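You operate a simulated robot arm through the tools that you are given. There is no shell and no other tool.

You are at the controls of a simulated robot arm. One attempt, no reset.

TASK
Queue the three pear bottles on the belt at the gate at speed 3, then let them through and count.
Fine: gate shut and counter zeroed before the start; stop the belt at 3; keep hands and held things off the running belt.

The check looks at the end state, three seconds after you hand in, the way a careful person would. Anything else that was tipped, shoved, dropped, spilled or broken makes it a failure.

THE ROBOT
A 7-joint arm with a two-finger parallel gripper, fixed in place. Base frame: the origin is at the foot of the arm, x ahead of it, y to its left, z up. Readings come in mm, degrees, newtons and seconds.
With the tool pointing down near the work surface it reaches from about 260 to 540 mm from the base axis. Its first joint turns from -143.0 to 143.0 degrees. Payload 3 kg.
Tool frame: the origin (TCP) lies between the finger pads and is the grasp point; the fingertips stand 30 mm ahead of it; z points along the fingers, y is the line along which they close. Largest opening 110 mm; finger width 20, thickness 10; the body of the gripper, 48 by 112 mm, starts 55 mm behind the TCP.
Orientation is told as [roll, pitch, yaw] about the base's x, y, z axes, in that order, counted from this pose: with the fingers straight down and closing along the base's y, the tool's x points along the base's -x, its y along +y and its z along -z.

THE INTERFACE
- The arm moves only by the tool step_arm. Its argument "steps" is a list of rows, each an object of numbers (a shift or turn left out is 0, a gripper value left out holds the last): "tx", "ty", "tz": the shift along the base's x, y, z in mm; "rx", "ry", "rz": the turn, a rotation vector about the base's x, y, z in degrees; "claw": the finger opening in mm, from 0 to 110. In form: [{"tx": .., "ty": .., "tz": .., "rx": .., "ry": .., "rz": .., "claw": ..}, ...]. A call has 1 to 20 rows; each row shifts and turns the commanded pose from where the row before left it. Each row takes 0.2 s and may step no farther than 50 mm and 8.6 degrees from the row before; otherwise, or with a gripper value out of range, the whole call is refused. Where a pose cannot be reached the arm comes as near as it can. A force on the tool above 40 N (or 10 N above the force at the start of the call, whichever is more), or a blocked arm, ends the call early, and 0.2 s more pass. The fingers move at their own pace (about 153 mm/s each) and stop on an object; they squeeze with about 44 N. The grip force told is the motor's: it shows also when the fingers shut on nothing. Time passes only in rows, and 0.2 s behind the last, so rows that do not move let the fingers close. The reply holds the time, the measured pose of the TCP, the force on the tool along the base axes, the opening and the grip force, in the units named above and with some noise, with the torque about the TCP (base axes, N m) and any sound that the robot's microphone picked up.
- Cameras (640 x 400 px; columns grow to the right, rows downward): "scene" is fixed at [58.7, -660.7, 1640.6]; the picture's right is [0.66, -0.75, 0.00], its down [-0.63, -0.55, -0.54] and it looks along [0.41, 0.36, -0.84] (base axes); focal length 214 px, centre (320, 200). "wrist" rides on the gripper at [72, 17, -103] in the tool frame; the picture's right is [-0.23, 0.97, 0.00], its down [-0.76, -0.18, -0.62] and it looks along [-0.61, -0.14, 0.78] (tool axes); focal length 222 px, centre (320, 200). There is no depth. A picture from a camera that has moved, and an enlarged one, comes with that camera's place and axes in the base frame and with its lens. The place of the scene camera against the robot may be out by one fixed shift of up to 25 mm in any direction.
- capture(camera): a new picture of that camera. The clock stands still meanwhile.
- lift_body(by): slides the trunk up (or, below 0, down) by that many mm; the arm rides with it, the base frame stays. It gives what a move gives, with no picture.
- inspect(camera, box): a new picture of the part [left, top, right, bottom] of that camera's present view, enlarged. The clock stands still meanwhile.
- sign_off(): hands the job in; it is judged then, once.

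Nothing tells you positions but the pictures and the camera data. Unless the task says otherwise, let go and move clear before handing in.

The tools are called after "Emit:" as name(argument=value, ...) on one line, values as JSON. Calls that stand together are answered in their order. step_arm: Moves the arm, as the interface text tells. Its arguments: {"type":"object","properties":{"steps":{"type":"array"}},"required":["steps"]} The other tools are called the same way: lift_body (by) slides the trunk up or down; capture (camera) takes a picture; inspect (camera, box) takes an enlarged picture of a part of a camera's view; sign_off () hands the job in.

At the start:

```text
time_s: 0.0
eef_pos: [467.6, 169.6, 1204.2]
tcp_rot: [0.0, 0.0, -0.1]
ft_force: [0.1, 0.9, -0.5]
ft_torque: [-0.05, -0.02, 0.06]
opening: 110.2
grasp_force: 0.1
trunk travel left (down, up): [-425.0, 65.0]
```

scene: 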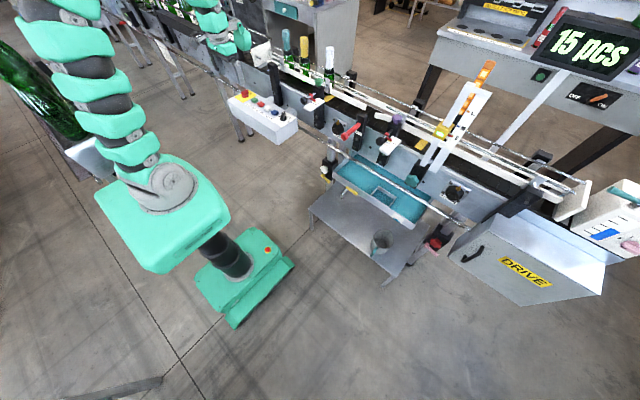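
wrist: 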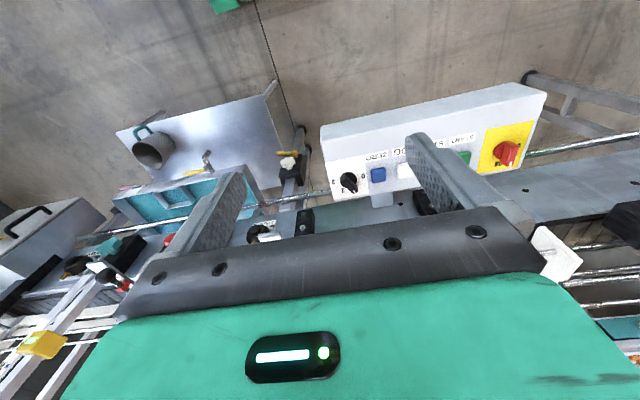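

I see a conveyor with a control box (red main switch, buttons, a knob), a counter display reading 15 pcs, three bottles on the belt and a yellow-handled gate of some sort. I'll look closer at each before moving anything.

Emit:
inspect(camera="scene", box=[220, 30, 380, 130])

Emit:
inspect(camera="scene", box=[300, 90, 460, 190])

Emit:
inspect(camera="scene", box=[400, 50, 560, 150])

Emit:
inspect(camera="scene", box=[480, 130, 640, 230])

Emit:
inspect(camera="wrist", box=[310, 100, 560, 256])

Emit:
inspect(camera="scene", box=[480, 0, 640, 100])

```text
4.00 times, centred on (300, 80) of scene
camera zoom: at [58.7, -660.7, 1640.6], right [0.66, -0.75, 0.0], down [-0.63, -0.55, -0.54], along [0.41, 0.36, -0.84], focal length 858 px, centre (400, 680)
```

zoom: 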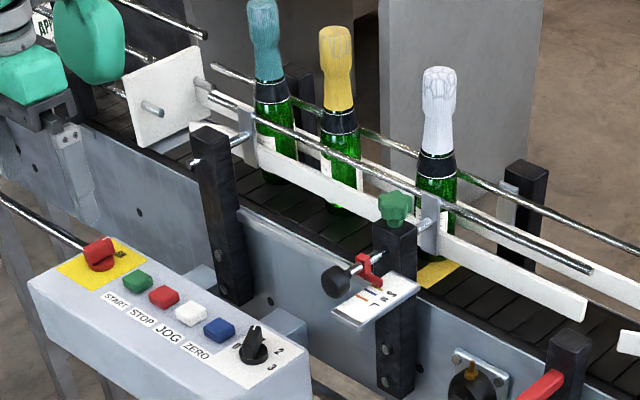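

```text
4.00 times, centred on (380, 140) of scene
camera zoom: at [58.7, -660.7, 1640.6], right [0.66, -0.75, 0.0], down [-0.63, -0.55, -0.54], along [0.41, 0.36, -0.84], focal length 858 px, centre (80, 440)
```

zoom: 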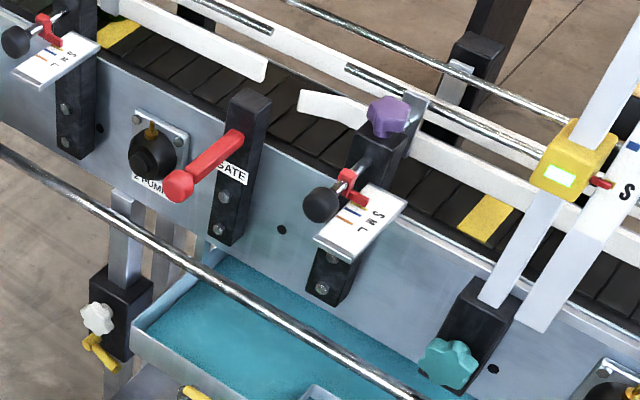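

```text
4.00 times, centred on (480, 100) of scene
camera zoom: at [58.7, -660.7, 1640.6], right [0.66, -0.75, 0.0], down [-0.63, -0.55, -0.54], along [0.41, 0.36, -0.84], focal length 858 px, centre (-320, 600)
```

zoom: 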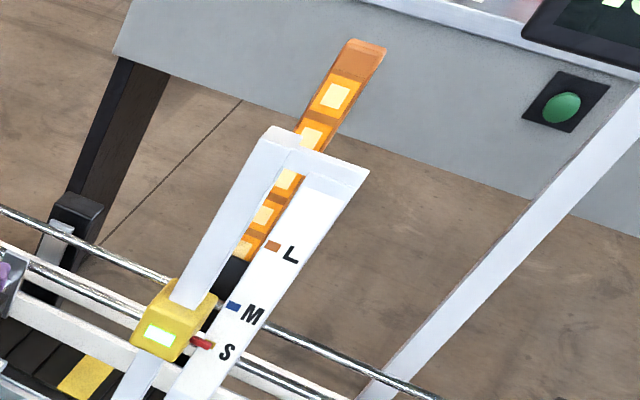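

```text
4.00 times, centred on (560, 180) of scene
camera zoom: at [58.7, -660.7, 1640.6], right [0.66, -0.75, 0.0], down [-0.63, -0.55, -0.54], along [0.41, 0.36, -0.84], focal length 858 px, centre (-640, 280)
```

zoom: 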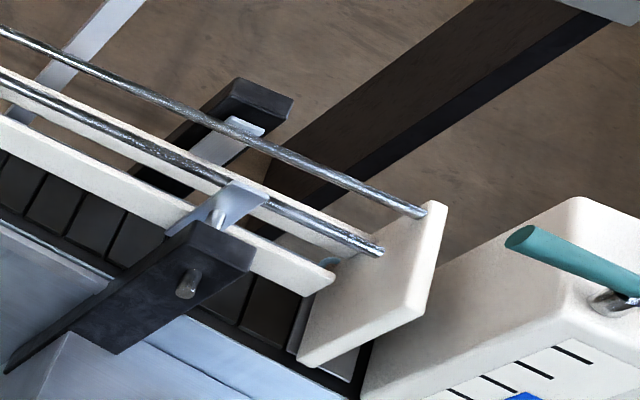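

```text
2.56 times, centred on (435, 178) of wrist
camera zoom: at [396.1, 187.3, 1308.0], right [0.23, 0.97, 0.0], down [0.76, -0.18, 0.62], along [0.61, -0.14, -0.78], focal length 569 px, centre (26, 256)
```

zoom: 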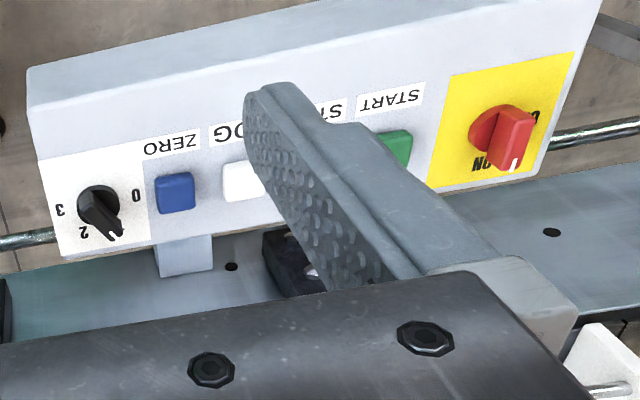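

```text
4.00 times, centred on (560, 50) of scene
camera zoom: at [58.7, -660.7, 1640.6], right [0.66, -0.75, 0.0], down [-0.63, -0.55, -0.54], along [0.41, 0.36, -0.84], focal length 858 px, centre (-640, 800)
```

zoom: 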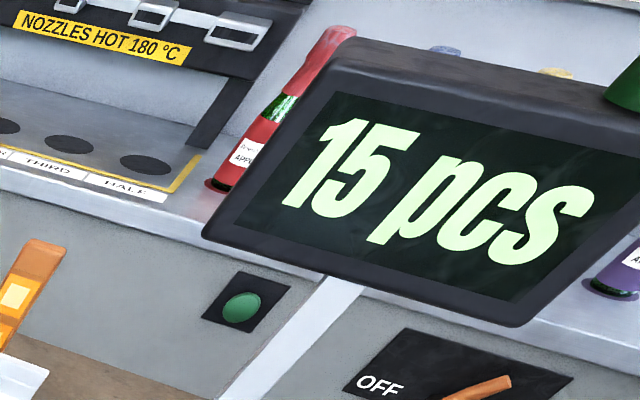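

Controls are clear: main switch (ON/0), START, STOP, JOG, ZERO, speed knob 0–3 (currently about 2), a red GATE lever. I'll look at more of the scene to identify the bottle labels, the gate blade and the rest of the line.

Emit:
inspect(camera="scene", box=[270, 20, 350, 70])

Emit:
inspect(camera="scene", box=[120, 0, 280, 100])

Emit:
inspect(camera="scene", box=[0, 40, 160, 140])

Emit:
inspect(camera="scene", box=[340, 100, 420, 150])

Emit:
inspect(camera="scene", box=[300, 140, 460, 240])

Emit:
inspect(camera="scene", box=[225, 80, 305, 130])

Emit:
inspect(camera="wrist", box=[0, 180, 320, 380])

Emit:
inspect(camera="wrist", box=[480, 180, 640, 340])

Emit:
inspect(camera="scene", box=[560, 60, 640, 130])

```text
8.00 times, centred on (310, 45) of scene
camera zoom: at [58.7, -660.7, 1640.6], right [0.66, -0.75, 0.0], down [-0.63, -0.55, -0.54], along [0.41, 0.36, -0.84], focal length 1716 px, centre (400, 1440)
```

zoom: 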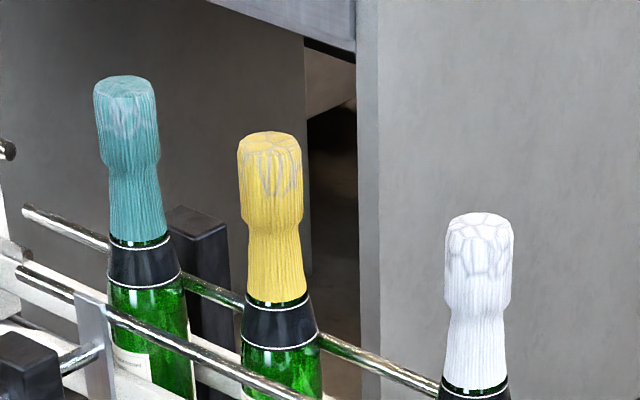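

```text
4.00 times, centred on (200, 50) of scene
camera zoom: at [58.7, -660.7, 1640.6], right [0.66, -0.75, 0.0], down [-0.63, -0.55, -0.54], along [0.41, 0.36, -0.84], focal length 858 px, centre (800, 800)
```

zoom: 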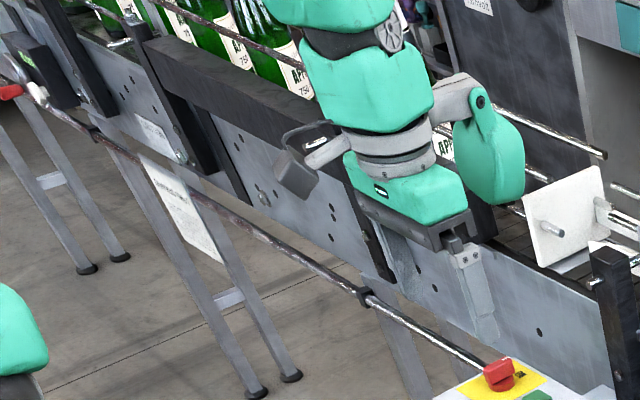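

```text
4.00 times, centred on (80, 90) of scene
camera zoom: at [58.7, -660.7, 1640.6], right [0.66, -0.75, 0.0], down [-0.63, -0.55, -0.54], along [0.41, 0.36, -0.84], focal length 858 px, centre (1280, 640)
```

zoom: 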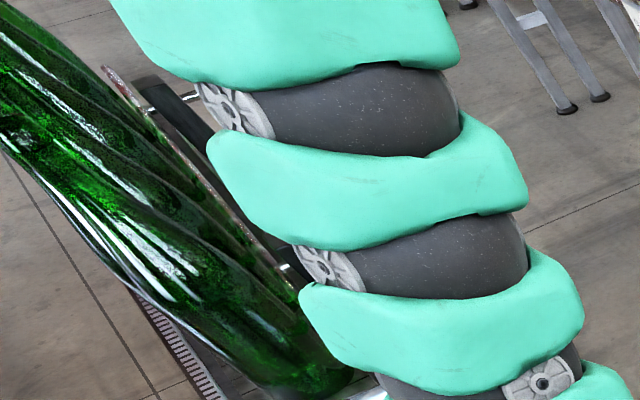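

```text
8.00 times, centred on (380, 125) of scene
camera zoom: at [58.7, -660.7, 1640.6], right [0.66, -0.75, 0.0], down [-0.63, -0.55, -0.54], along [0.41, 0.36, -0.84], focal length 1716 px, centre (-160, 800)
```

zoom: 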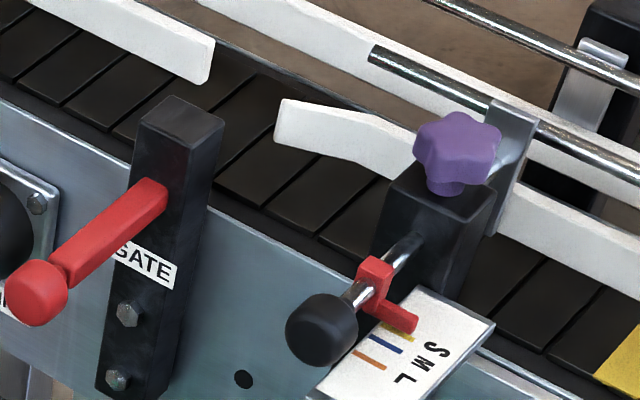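

```text
4.00 times, centred on (380, 190) of scene
camera zoom: at [58.7, -660.7, 1640.6], right [0.66, -0.75, 0.0], down [-0.63, -0.55, -0.54], along [0.41, 0.36, -0.84], focal length 858 px, centre (80, 240)
```

zoom: 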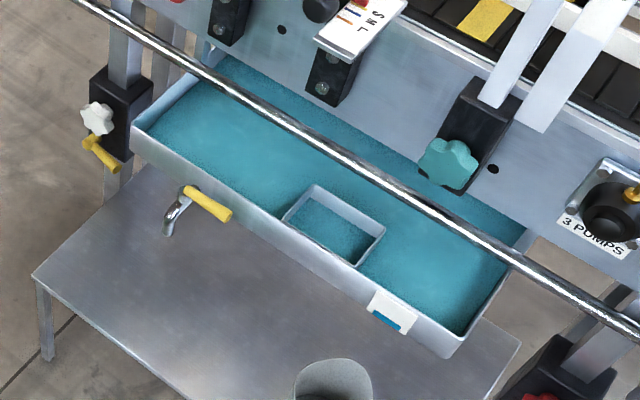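

```text
8.00 times, centred on (265, 105) of scene
camera zoom: at [58.7, -660.7, 1640.6], right [0.66, -0.75, 0.0], down [-0.63, -0.55, -0.54], along [0.41, 0.36, -0.84], focal length 1716 px, centre (760, 960)
```

zoom: 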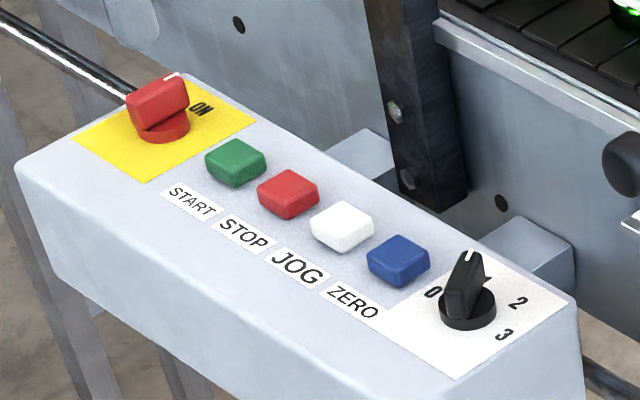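

```text
2.00 times, centred on (160, 280) of wrist
camera zoom: at [396.1, 187.3, 1308.0], right [0.23, 0.97, 0.0], down [0.76, -0.18, 0.62], along [0.61, -0.14, -0.78], focal length 444 px, centre (640, 40)
```

zoom: 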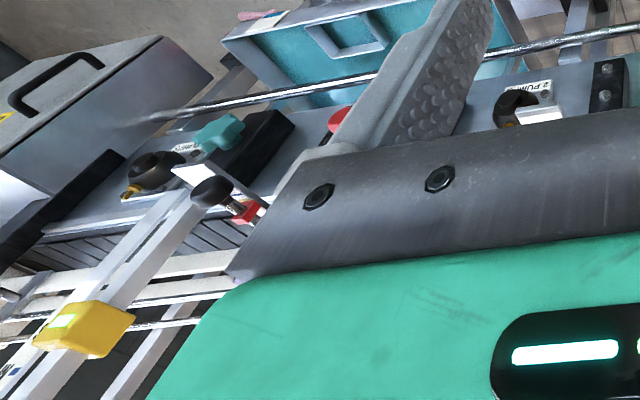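

```text
2.50 times, centred on (560, 260) of wrist
camera zoom: at [396.1, 187.3, 1308.0], right [0.23, 0.97, 0.0], down [0.76, -0.18, 0.62], along [0.61, -0.14, -0.78], focal length 555 px, centre (-280, 50)
```

zoom: 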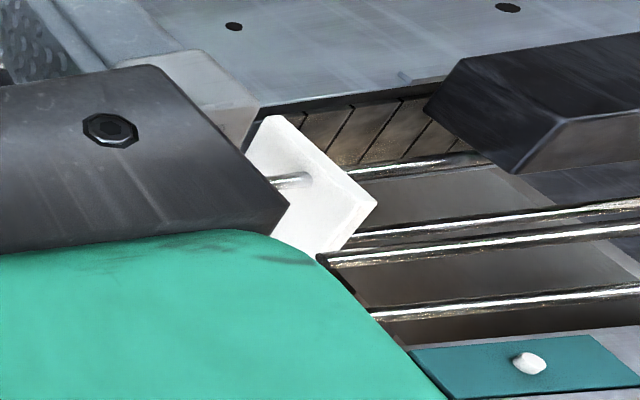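

```text
5.71 times, centred on (600, 95) of scene
camera zoom: at [58.7, -660.7, 1640.6], right [0.66, -0.75, 0.0], down [-0.63, -0.55, -0.54], along [0.41, 0.36, -0.84], focal length 1226 px, centre (-1280, 800)
```

zoom: 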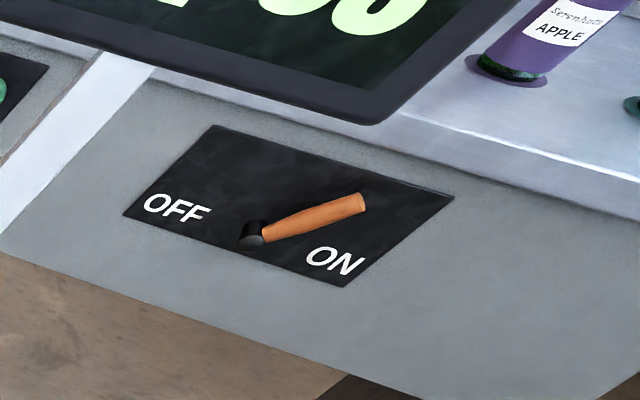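

The belt runs along y at x≈950–990 and flows toward −y. The control box sits at about (690, 200–520, 885), the gate lever at about (790, −185, 900) and the photo eye at about (817, −575, 1120). I'll tilt the tool forward in free air so the wrist camera looks at the bottles and the gate.

Emit:
step_arm(steps=[{"ry": -8, "tx": -10}, {"ry": -8, "tx": -10}, {"ry": -8, "tx": -10}, {"ry": -8, "tx": -10}, {"ry": -8, "tx": -10}])

Emit:
capture(camera="wrist")

```text
time_s: 1.2
eef_pos: [418.5, 169.5, 1206.3]
tcp_rot: [0.1, -40.2, -0.1]
ft_force: [0.4, 0.5, -0.1]
ft_torque: [-0.01, 0.01, 0.0]
opening: 110.1
grasp_force: 0.1
trunk travel left (down, up): [-425.0, 65.0]
```

```text
taken
camera wrist: at [296.7, 187.8, 1238.0], right [0.17, 0.97, 0.15], down [0.18, -0.18, 0.97], along [0.97, -0.14, -0.21], focal length 222 px, centre (320, 200)
```

wrist: 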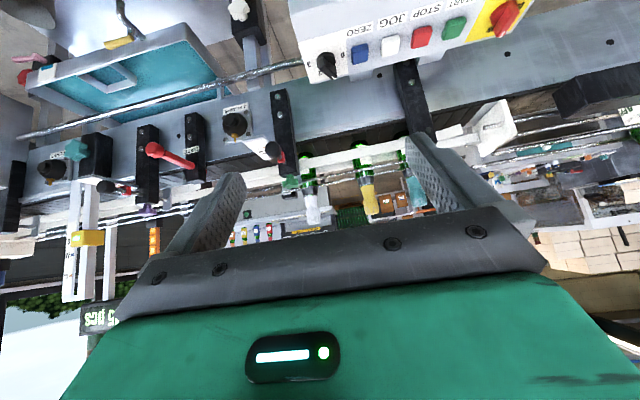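

The tilted view shows the whole line upside down: bottles behind the control box, the gate lever, rail scales and the photo eye. Next I'll zoom in on the labels, gate and scales.

Emit:
inspect(camera="wrist", box=[270, 130, 430, 230])

Emit:
inspect(camera="wrist", box=[120, 80, 280, 180])

Emit:
inspect(camera="wrist", box=[20, 170, 180, 310])

Emit:
inspect(camera="wrist", box=[300, 0, 540, 110])

Emit:
inspect(camera="wrist", box=[200, 130, 300, 250])

Emit:
inspect(camera="wrist", box=[0, 100, 160, 210])

```text
4.00 times, centred on (350, 180) of wrist
camera zoom: at [296.7, 187.8, 1238.0], right [0.17, 0.97, 0.15], down [0.18, -0.18, 0.97], along [0.97, -0.14, -0.21], focal length 888 px, centre (200, 280)
```

zoom: 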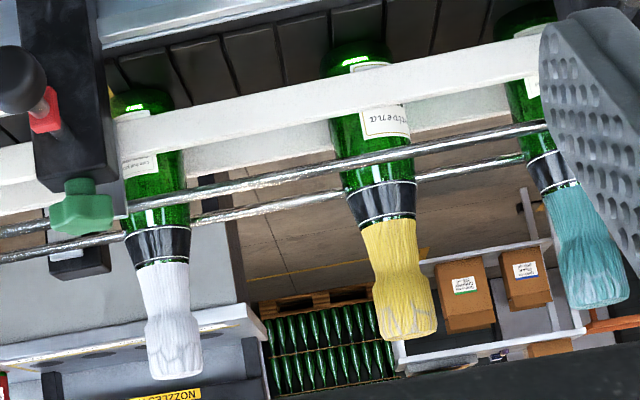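

```text
4.00 times, centred on (200, 130) of wrist
camera zoom: at [296.7, 187.8, 1238.0], right [0.17, 0.97, 0.15], down [0.18, -0.18, 0.97], along [0.97, -0.14, -0.21], focal length 888 px, centre (800, 480)
```

zoom: 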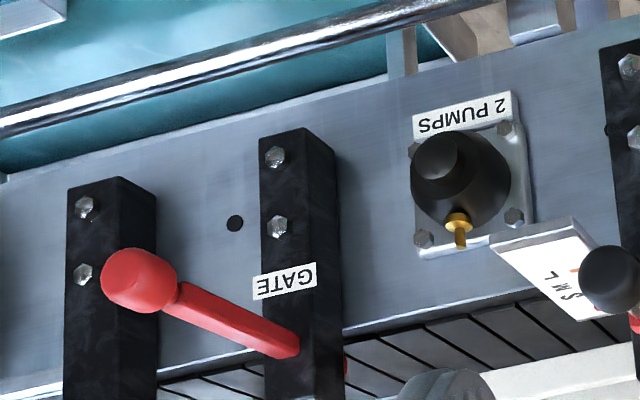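

```text
2.86 times, centred on (100, 240) of wrist
camera zoom: at [296.7, 187.8, 1238.0], right [0.17, 0.97, 0.15], down [0.18, -0.18, 0.97], along [0.97, -0.14, -0.21], focal length 635 px, centre (949, 86)
```

zoom: 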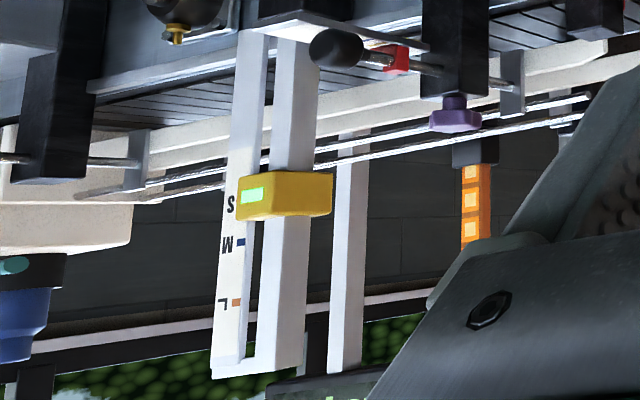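

```text
2.67 times, centred on (420, 55) of wrist
camera zoom: at [296.7, 187.8, 1238.0], right [0.17, 0.97, 0.15], down [0.18, -0.18, 0.97], along [0.97, -0.14, -0.21], focal length 592 px, centre (53, 587)
```

zoom: 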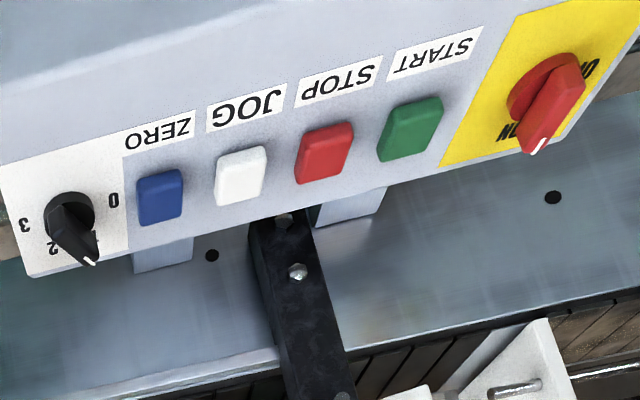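

```text
3.33 times, centred on (250, 190) of wrist
camera zoom: at [296.7, 187.8, 1238.0], right [0.17, 0.97, 0.15], down [0.18, -0.18, 0.97], along [0.97, -0.14, -0.21], focal length 740 px, centre (553, 233)
```

zoom: 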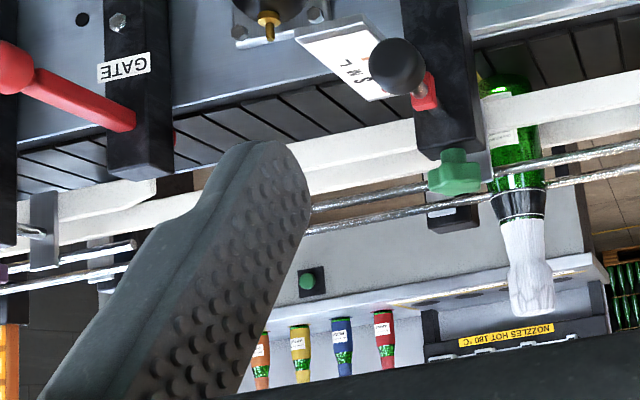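

```text
3.64 times, centred on (80, 155) of wrist
camera zoom: at [296.7, 187.8, 1238.0], right [0.17, 0.97, 0.15], down [0.18, -0.18, 0.97], along [0.97, -0.14, -0.21], focal length 808 px, centre (1193, 364)
```

zoom: 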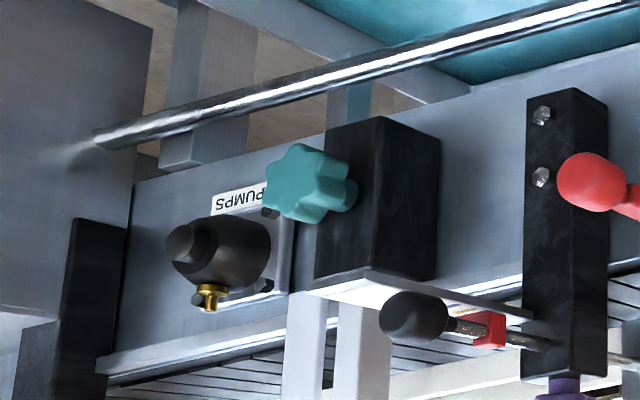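

The gate lever sticks out toward the robot: ball at about (712, −236, 965), root at about (832, −237, 966). Zooming further on the gate's belt side, the labels and the knob.

Emit:
inspect(camera="scene", box=[340, 105, 380, 130])

Emit:
inspect(camera="wrist", box=[175, 145, 215, 185])

Emit:
inspect(camera="wrist", box=[340, 140, 390, 180])

Emit:
inspect(camera="wrist", box=[290, 140, 340, 180])

Emit:
inspect(camera="wrist", box=[300, 30, 360, 90])

Emit:
inspect(camera="wrist", box=[240, 120, 300, 180])

Emit:
inspect(camera="scene", box=[300, 85, 340, 125])

Emit:
inspect(camera="scene", box=[265, 95, 305, 125])

```text
16.00 times, centred on (360, 118) of scene
camera zoom: at [58.7, -660.7, 1640.6], right [0.66, -0.75, 0.0], down [-0.63, -0.55, -0.54], along [0.41, 0.36, -0.84], focal length 3432 px, centre (-320, 1520)
```

zoom: 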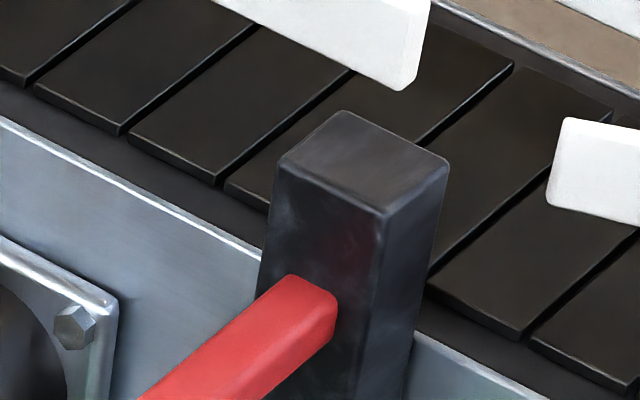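

```text
10.00 times, centred on (195, 165) of wrist
camera zoom: at [296.7, 187.8, 1238.0], right [0.17, 0.97, 0.15], down [0.18, -0.18, 0.97], along [0.97, -0.14, -0.21], focal length 2221 px, centre (1570, 550)
```

zoom: 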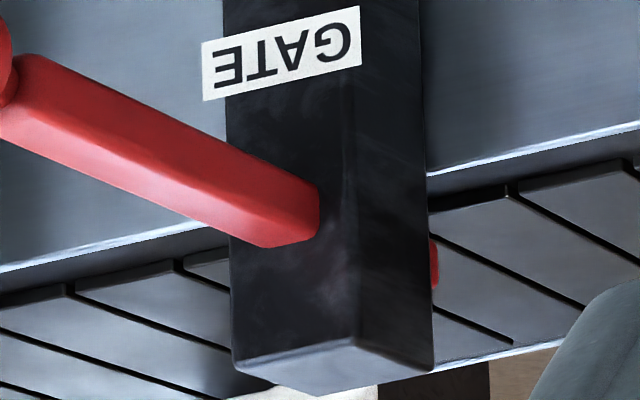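

```text
10.00 times, centred on (365, 160) of wrist
camera zoom: at [296.7, 187.8, 1238.0], right [0.17, 0.97, 0.15], down [0.18, -0.18, 0.97], along [0.97, -0.14, -0.21], focal length 2221 px, centre (-130, 600)
```

zoom: 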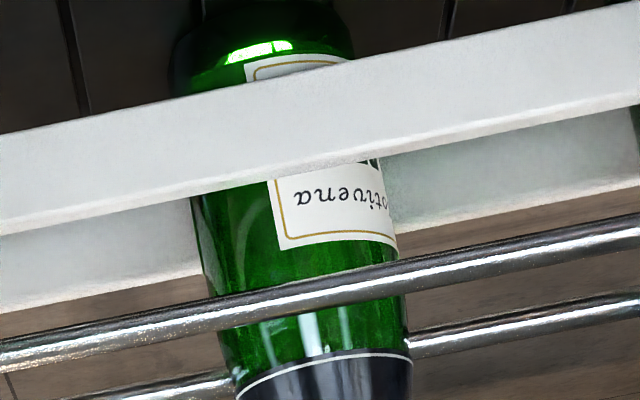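

```text
10.00 times, centred on (315, 160) of wrist
camera zoom: at [296.7, 187.8, 1238.0], right [0.17, 0.97, 0.15], down [0.18, -0.18, 0.97], along [0.97, -0.14, -0.21], focal length 2221 px, centre (370, 600)
```

zoom: 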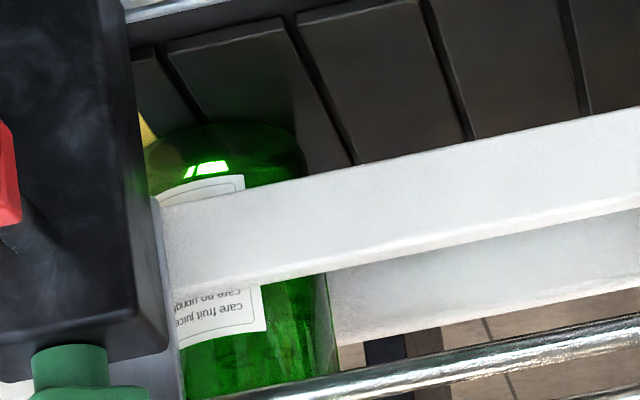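

```text
6.67 times, centred on (330, 60) of wrist
camera zoom: at [296.7, 187.8, 1238.0], right [0.17, 0.97, 0.15], down [0.18, -0.18, 0.97], along [0.97, -0.14, -0.21], focal length 1481 px, centre (253, 1133)
```

zoom: 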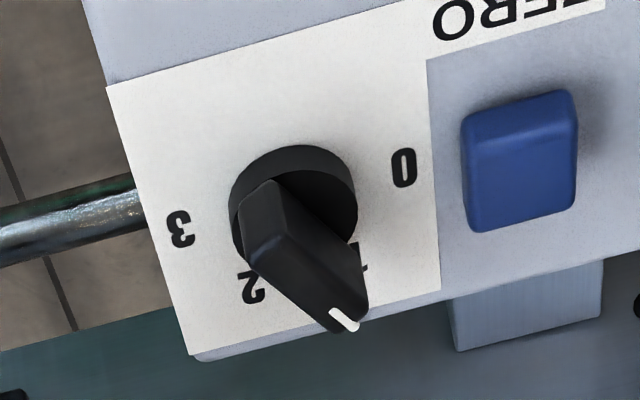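

```text
6.67 times, centred on (270, 150) of wrist
camera zoom: at [296.7, 187.8, 1238.0], right [0.17, 0.97, 0.15], down [0.18, -0.18, 0.97], along [0.97, -0.14, -0.21], focal length 1481 px, centre (653, 533)
```

zoom: 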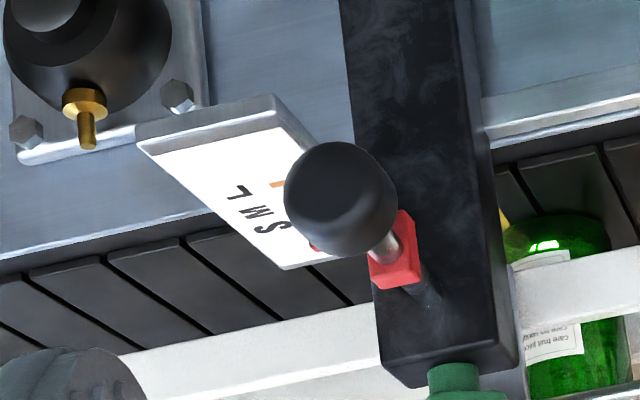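

```text
10.00 times, centred on (320, 105) of scene
camera zoom: at [58.7, -660.7, 1640.6], right [0.66, -0.75, 0.0], down [-0.63, -0.55, -0.54], along [0.41, 0.36, -0.84], focal length 2145 px, centre (320, 1150)
```

zoom: 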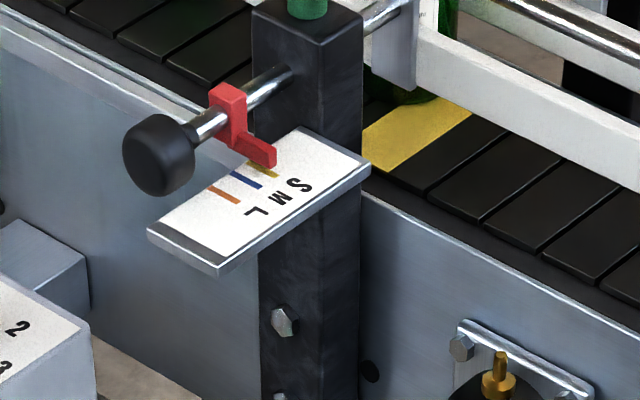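

```text
13.33 times, centred on (285, 110) of scene
camera zoom: at [58.7, -660.7, 1640.6], right [0.66, -0.75, 0.0], down [-0.63, -0.55, -0.54], along [0.41, 0.36, -0.84], focal length 2860 px, centre (787, 1400)
```

zoom: 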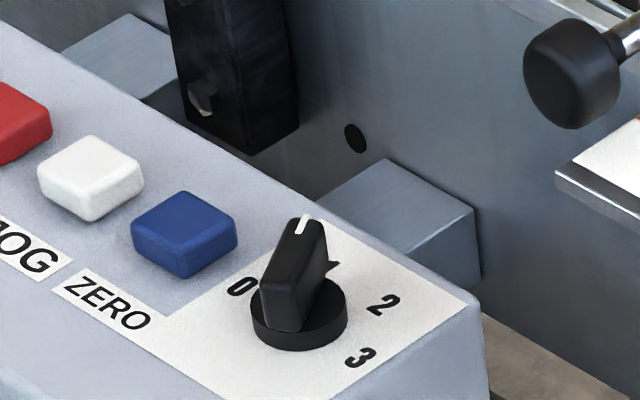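

Findings: both rail scales and the photo eye are at S, the speed knob is on 1 and the main switch is on. The gate is a push‑pull bar and is open at present. The panel is nearly horizontal at z≈844, with ZERO (705,259), JOG (706,320), STOP (705,383), START (705,443) and the knob (709,188). That's far out for the arm, so I'll lower the trunk and test its reach in free air.

Emit:
lift_body(by=-150)

Emit:
capture(camera="scene")

Emit:
capture(camera="wrist")

```text
time_s: 3.0
eef_pos: [418.7, 169.5, 1055.3]
tcp_rot: [0.1, -40.0, -0.1]
ft_force: [0.7, 0.3, 0.2]
ft_torque: [0.01, -0.02, -0.01]
opening: 110.0
grasp_force: 0.1
trunk travel left (down, up): [-275.0, 215.0]
```

```text
taken
```

scene: 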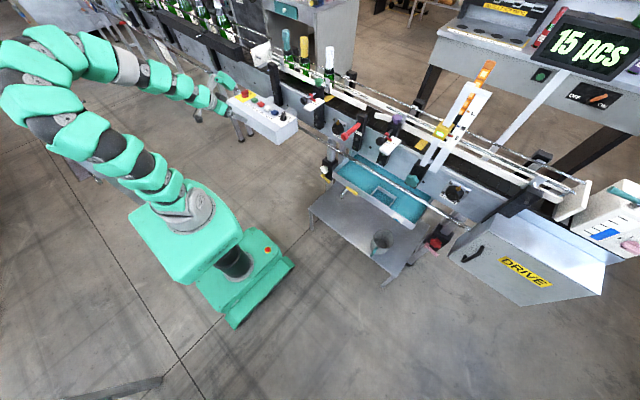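

```text
taken
camera wrist: at [296.5, 187.8, 1087.9], right [0.17, 0.97, 0.15], down [0.18, -0.18, 0.97], along [0.97, -0.14, -0.21], focal length 222 px, centre (320, 200)
```

wrist: 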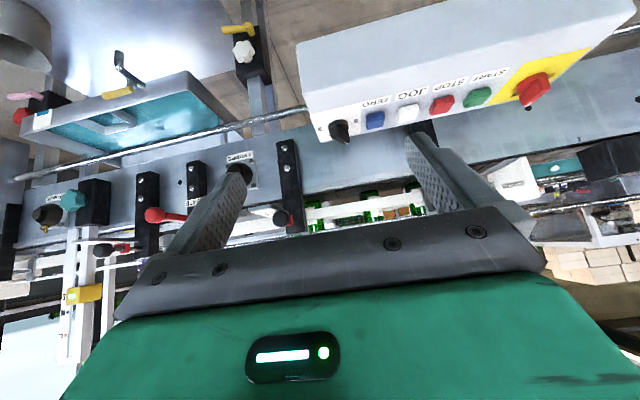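

The arm has plenty of length and the trunk drop gives a clean vertical baseline for triangulation. Zooming to refine the positions of the buttons, knob and gate.

Emit:
inspect(camera="wrist", box=[310, 70, 430, 150])

Emit:
inspect(camera="wrist", box=[420, 50, 580, 130])

Emit:
inspect(camera="wrist", box=[120, 140, 320, 250])

Emit:
inspect(camera="wrist", box=[20, 150, 180, 290])

```text
5.00 times, centred on (370, 110) of wrist
camera zoom: at [296.5, 187.8, 1087.9], right [0.17, 0.97, 0.15], down [0.18, -0.18, 0.97], along [0.97, -0.14, -0.21], focal length 1111 px, centre (70, 650)
```

zoom: 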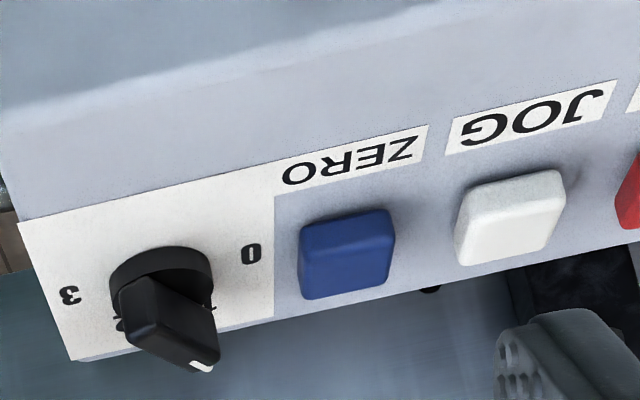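

```text
4.00 times, centred on (500, 90) of wrist
camera zoom: at [296.5, 187.8, 1087.9], right [0.17, 0.97, 0.15], down [0.18, -0.18, 0.97], along [0.97, -0.14, -0.21], focal length 888 px, centre (-400, 640)
```

zoom: 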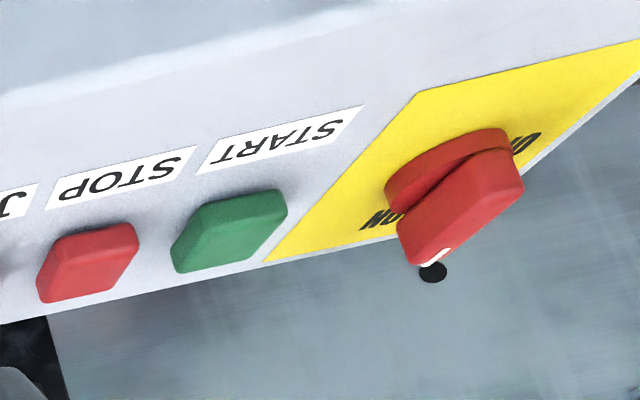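

```text
3.20 times, centred on (220, 195) of wrist
camera zoom: at [296.5, 187.8, 1087.9], right [0.17, 0.97, 0.15], down [0.18, -0.18, 0.97], along [0.97, -0.14, -0.21], focal length 711 px, centre (640, 216)
```

zoom: 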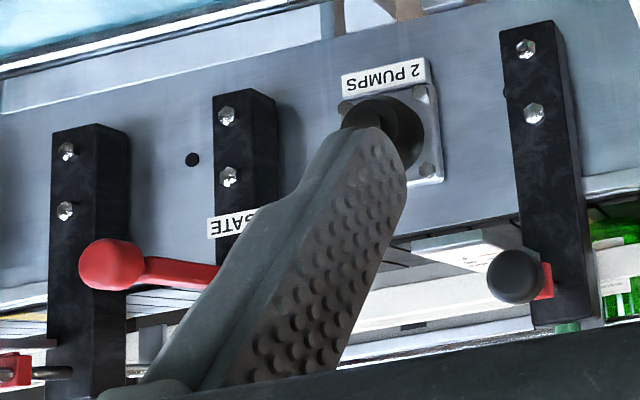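

```text
2.86 times, centred on (100, 220) of wrist
camera zoom: at [296.5, 187.8, 1087.9], right [0.17, 0.97, 0.15], down [0.18, -0.18, 0.97], along [0.97, -0.14, -0.21], focal length 635 px, centre (949, 143)
```

zoom: 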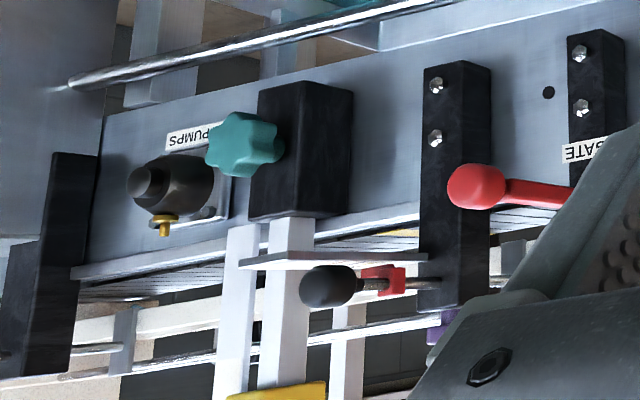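

The refined picture puts the gate ball at about (696, −219, 970), the panel plane at z≈864 with button tops near 875, and the button row at x≈687. Now I'll check what lies upstream on the line that was hidden by the arm before.

Emit:
inspect(camera="scene", box=[130, 0, 290, 100])

Emit:
inspect(camera="scene", box=[200, 20, 280, 70])

Emit:
inspect(camera="scene", box=[0, 10, 240, 160])

```text
4.00 times, centred on (210, 50) of scene
camera zoom: at [58.7, -660.7, 1640.6], right [0.66, -0.75, 0.0], down [-0.63, -0.55, -0.54], along [0.41, 0.36, -0.84], focal length 858 px, centre (760, 800)
```

zoom: 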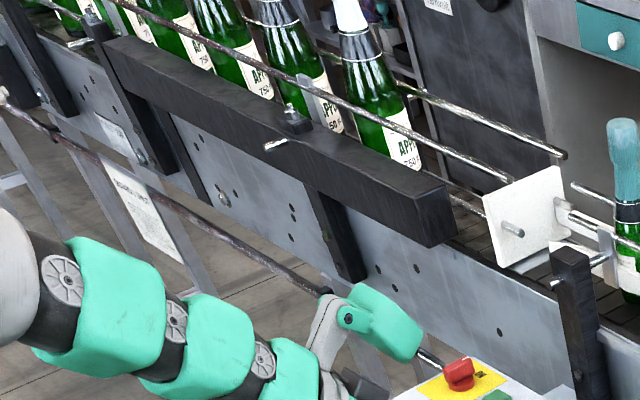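

```text
8.00 times, centred on (240, 45) of scene
camera zoom: at [58.7, -660.7, 1640.6], right [0.66, -0.75, 0.0], down [-0.63, -0.55, -0.54], along [0.41, 0.36, -0.84], focal length 1716 px, centre (960, 1440)
```

zoom: 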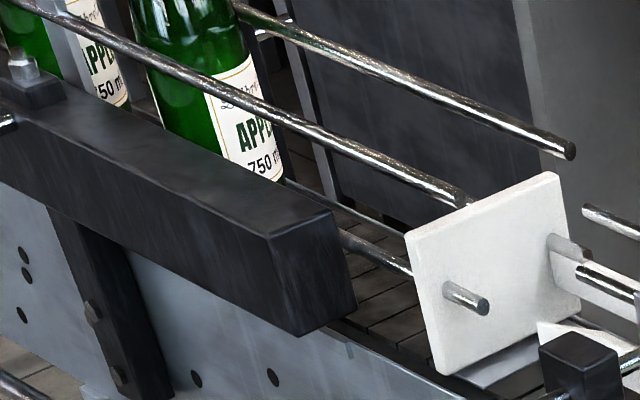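

```text
2.67 times, centred on (120, 85) of scene
camera zoom: at [58.7, -660.7, 1640.6], right [0.66, -0.75, 0.0], down [-0.63, -0.55, -0.54], along [0.41, 0.36, -0.84], focal length 572 px, centre (853, 507)
```

zoom: 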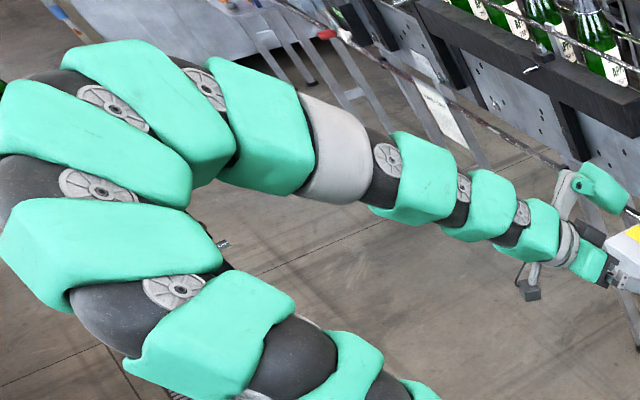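

Upstream are APPLE 750 ml bottles held behind a white stop plate, so the three bottles standing on this section are the ones to run. The first job is shutting the gate: I'll swing the arm over in free air to a pose in front of the gate ball, tool nearly horizontal and fingers closed.

Emit:
step_arm(steps=[{"tx": 8, "ty": -38, "tz": 0, "ry": -4, "claw": 0}, {"tx": 8, "ty": -38, "tz": 0, "ry": -4}, {"tx": 8, "ty": -38, "tz": 0, "ry": -4}, {"tx": 8, "ty": -38, "tz": 0, "ry": -4}, {"tx": 8, "ty": -38, "tz": 0, "ry": -4}, {"tx": 8, "ty": -38, "tz": 0, "ry": -4}, {"tx": 8, "ty": -38, "tz": 0, "ry": -4}, {"tx": 8, "ty": -38, "tz": 0, "ry": -4}, {"tx": 8, "ty": -38, "tz": 0, "ry": -4}, {"tx": 8, "ty": -38, "tz": 0, "ry": -4}])

Emit:
capture(camera="wrist")

Emit:
capture(camera="scene")

```text
time_s: 5.2
eef_pos: [575.7, -184.9, 1136.5]
tcp_rot: [0.1, -80.0, 0.1]
ft_force: [-0.1, 1.2, 1.0]
ft_torque: [-0.06, 0.02, -0.05]
opening: 0.0
grasp_force: 36.9
out of reach, approached as far as the arm can: row 1, 2, 3, 4, 5, 6, 7
trunk travel left (down, up): [-275.0, 215.0]
```

```text
taken
camera wrist: at [462.4, -166.3, 1083.6], right [0.04, 0.97, 0.22], down [-0.48, -0.18, 0.86], along [0.88, -0.14, 0.46], focal length 222 px, centre (320, 200)
```

wrist: 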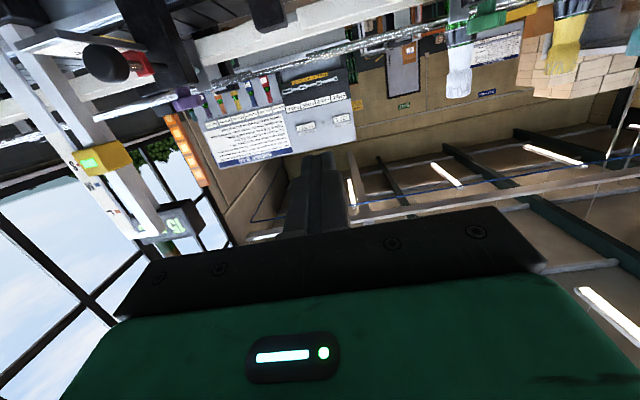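

```text
taken
```

scene: 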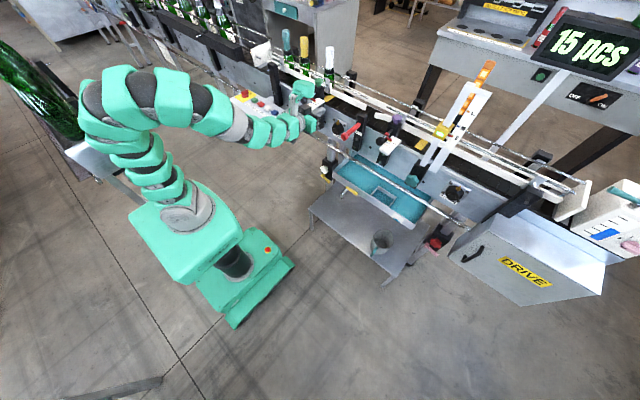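

The arm ended at (576, −185, 1136) with the tool at −80°: the nearer poses were too close to the base, but this one is fine. I'll now descend in front of the ball, keeping clear of it.

Emit:
step_arm(steps=[{"tx": 4, "ty": -7, "tz": -32}, {"tx": 4, "ty": -7, "tz": -32}, {"tx": 4, "ty": -7, "tz": -32}, {"tx": 4, "ty": -7, "tz": -32}, {"tx": 4, "ty": -6, "tz": -30}])

Emit:
capture(camera="wrist")

Emit:
inspect(camera="scene", box=[280, 80, 440, 180])

```text
time_s: 6.3
eef_pos: [594.2, -219.3, 977.4]
tcp_rot: [0.0, -79.9, 0.0]
ft_force: [0.9, 0.1, -0.6]
ft_torque: [-0.06, 0.0, -0.01]
opening: 0.0
grasp_force: 37.2
trunk travel left (down, up): [-275.0, 215.0]
```

```text
taken
camera wrist: at [481.0, -201.2, 925.0], right [0.04, 0.97, 0.22], down [-0.48, -0.18, 0.86], along [0.88, -0.14, 0.46], focal length 222 px, centre (320, 200)
```

wrist: 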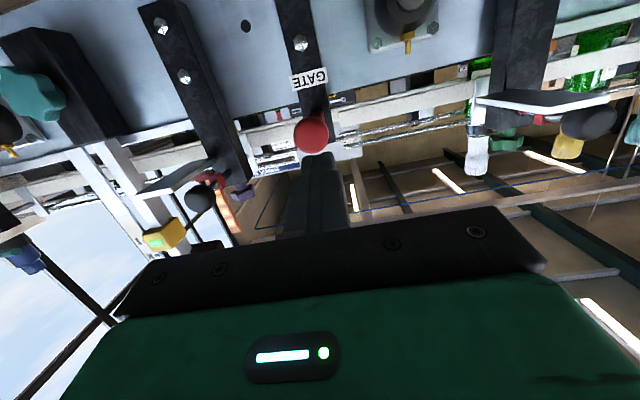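

```text
4.00 times, centred on (360, 130) of scene
camera zoom: at [58.7, -660.7, 1640.6], right [0.66, -0.75, 0.0], down [-0.63, -0.55, -0.54], along [0.41, 0.36, -0.84], focal length 858 px, centre (160, 480)
```

zoom: 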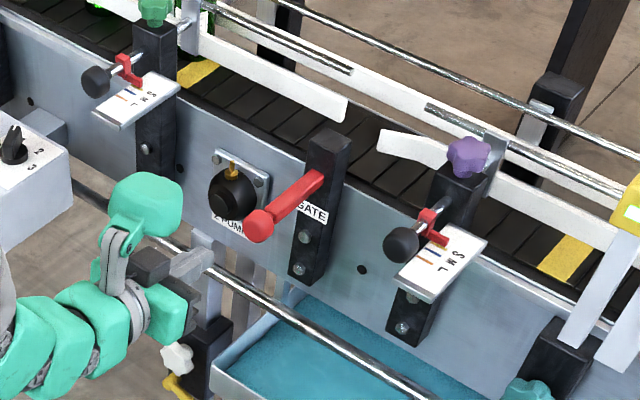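

The ball is just ahead of the closed fingertips, slightly to −y and lower. I'll nudge over and approach until close.

Emit:
step_arm(steps=[{"tx": 8, "ty": -6, "tz": -6}, {"tx": 12}, {}])

Emit:
inspect(camera="wrist", box=[240, 80, 400, 220])

Emit:
inspect(camera="scene", box=[310, 110, 390, 160])

```text
time_s: 7.2
eef_pos: [615.3, -226.0, 971.4]
tcp_rot: [-0.1, -80.1, 0.1]
ft_force: [0.1, 0.3, -0.4]
ft_torque: [0.01, -0.04, -0.04]
opening: 0.4
grasp_force: 37.6
trunk travel left (down, up): [-275.0, 215.0]
```

```text
2.86 times, centred on (320, 150) of wrist
camera zoom: at [502.0, -207.3, 918.1], right [0.04, 0.97, 0.22], down [-0.48, -0.18, 0.86], along [0.88, -0.14, 0.46], focal length 635 px, centre (320, 343)
```

zoom: 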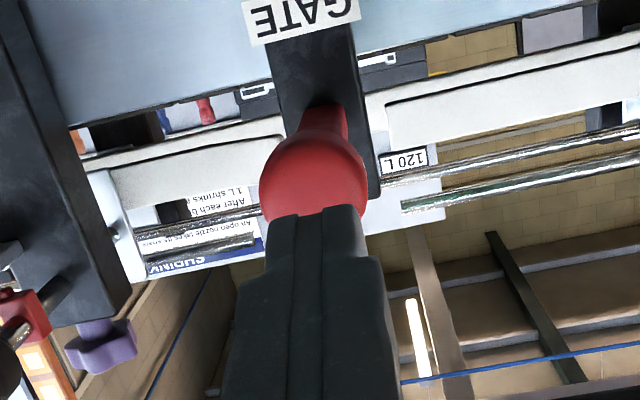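

```text
8.00 times, centred on (350, 135) of scene
camera zoom: at [58.7, -660.7, 1640.6], right [0.66, -0.75, 0.0], down [-0.63, -0.55, -0.54], along [0.41, 0.36, -0.84], focal length 1716 px, centre (80, 720)
```

zoom: 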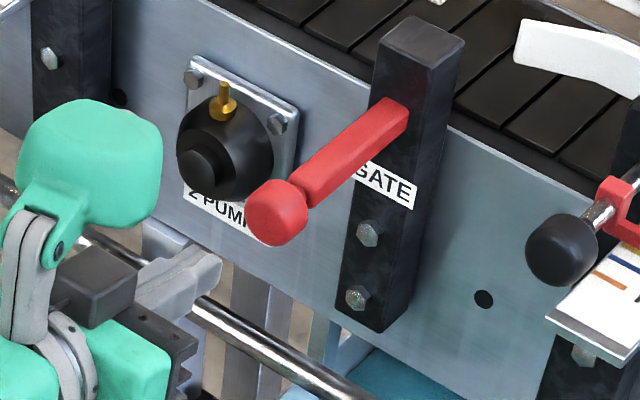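

Fingertips are lined up with the ball, about 30 mm short of it. I'll push the gate bar in along +x with modest steps, watching the force.

Emit:
step_arm(steps=[{"tx": 15}, {"tx": 12}, {"tx": 10}, {"tx": 10}, {"tx": 10}, {"tx": 10}, {"tx": 10}])

Emit:
inspect(camera="scene", box=[310, 90, 410, 160])

Emit:
inspect(camera="wrist", box=[240, 80, 400, 220])

```text
time_s: 8.8
eef_pos: [695.1, -226.2, 970.8]
tcp_rot: [0.3, -80.0, -0.3]
ft_force: [0.3, -0.2, 0.3]
ft_torque: [0.0, 0.02, -0.01]
opening: 0.1
grasp_force: 37.8
trunk travel left (down, up): [-275.0, 215.0]
```

```text
5.71 times, centred on (360, 125) of scene
camera zoom: at [58.7, -660.7, 1640.6], right [0.66, -0.75, 0.0], down [-0.63, -0.55, -0.54], along [0.41, 0.36, -0.84], focal length 1226 px, centre (91, 629)
```

zoom: 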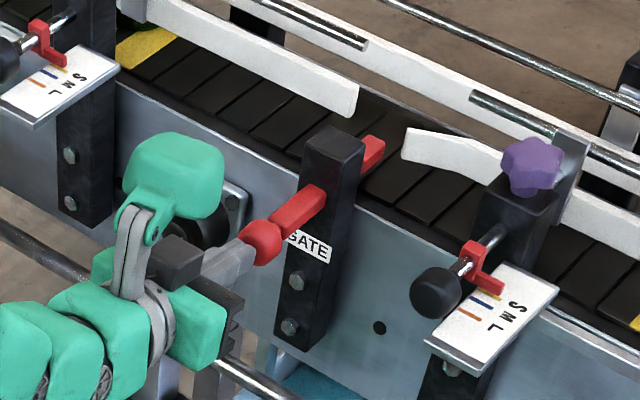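

```text
2.86 times, centred on (320, 150) of wrist
camera zoom: at [581.0, -208.3, 917.9], right [0.04, 0.97, 0.22], down [-0.48, -0.18, 0.86], along [0.88, -0.14, 0.46], focal length 635 px, centre (320, 343)
```

zoom: 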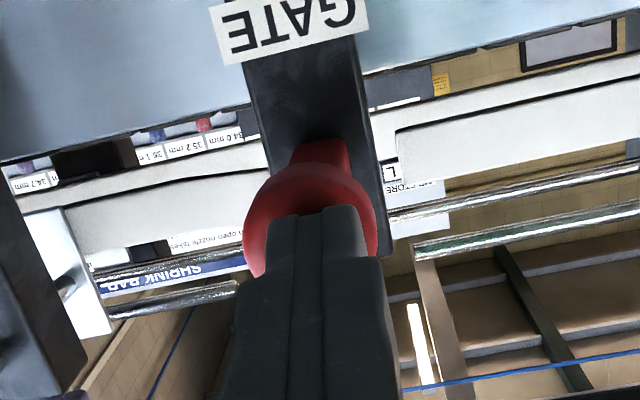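

The red bar is sliding across the belt as expected. I'll keep pushing until it meets its stop.

Emit:
step_arm(steps=[{"tx": 10}, {"tx": 10}, {"tx": 8}, {"tx": 6}, {"tx": 5}])

Emit:
inspect(camera="scene", box=[310, 90, 410, 160])

```text
time_s: 9.9
eef_pos: [733.2, -227.3, 971.4]
tcp_rot: [-0.1, -79.9, 0.0]
ft_force: [-5.8, 1.7, -0.2]
ft_torque: [-0.08, 0.0, 0.01]
opening: 0.1
grasp_force: 37.8
trunk travel left (down, up): [-275.0, 215.0]
```

```text
5.71 times, centred on (360, 125) of scene
camera zoom: at [58.7, -660.7, 1640.6], right [0.66, -0.75, 0.0], down [-0.63, -0.55, -0.54], along [0.41, 0.36, -0.84], focal length 1226 px, centre (91, 629)
```

zoom: 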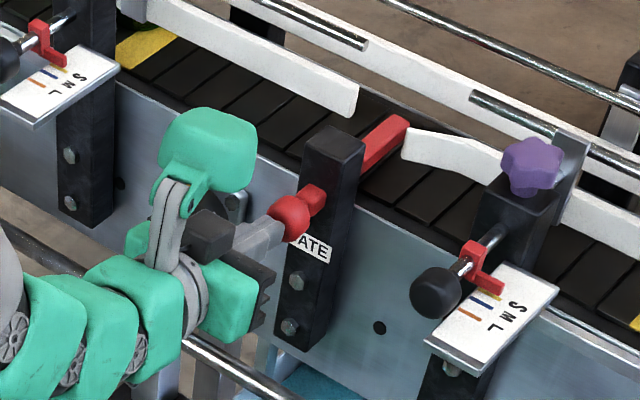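

The ball still stands a little off the post; the force is only 6 N. Pushing on gently.

Emit:
step_arm(steps=[{"tx": 5}, {"tx": 5}, {"tx": 4}, {"tx": 4}, {"tx": 4}, {"tx": 4}])

Emit:
inspect(camera="scene", box=[340, 95, 400, 140])

Emit:
capture(camera="wrist")

```text
time_s: 10.4
eef_pos: [734.2, -226.6, 971.6]
tcp_rot: [0.2, -79.8, -0.2]
ft_force: [-33.9, 7.3, 6.3]
ft_torque: [-0.05, -0.32, 0.17]
opening: 0.0
grasp_force: 38.1
trunk travel left (down, up): [-275.0, 215.0]
stopped in row 2: the force on the tool passed its limit at 48 N (the readings are from after the stop); the commanded pose is now the measured one
```

```text
8.89 times, centred on (370, 118) of scene
camera zoom: at [58.7, -660.7, 1640.6], right [0.66, -0.75, 0.0], down [-0.63, -0.55, -0.54], along [0.41, 0.36, -0.84], focal length 1906 px, centre (-124, 933)
```

zoom: 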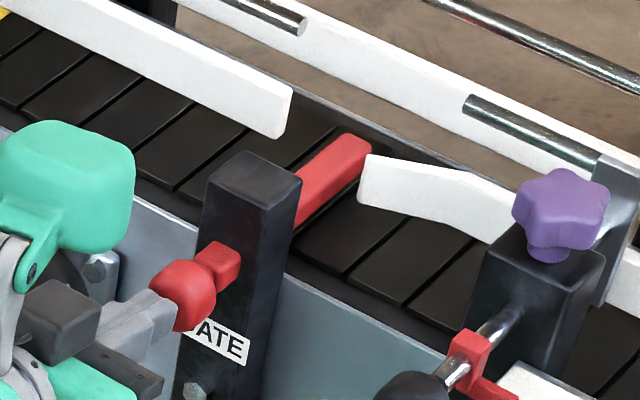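

```text
taken
camera wrist: at [619.6, -208.6, 918.5], right [0.04, 0.97, 0.22], down [-0.48, -0.18, 0.86], along [0.88, -0.14, 0.46], focal length 222 px, centre (320, 200)
```

wrist: 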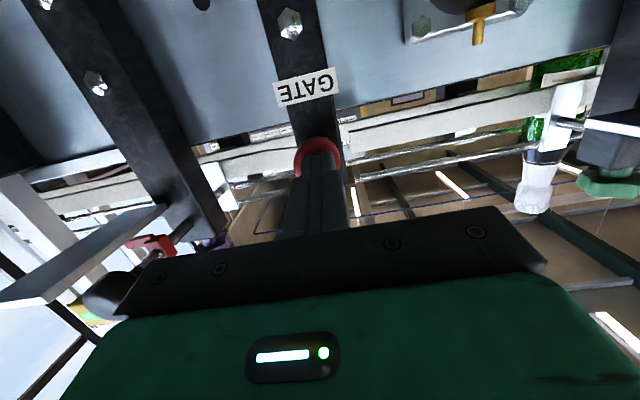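

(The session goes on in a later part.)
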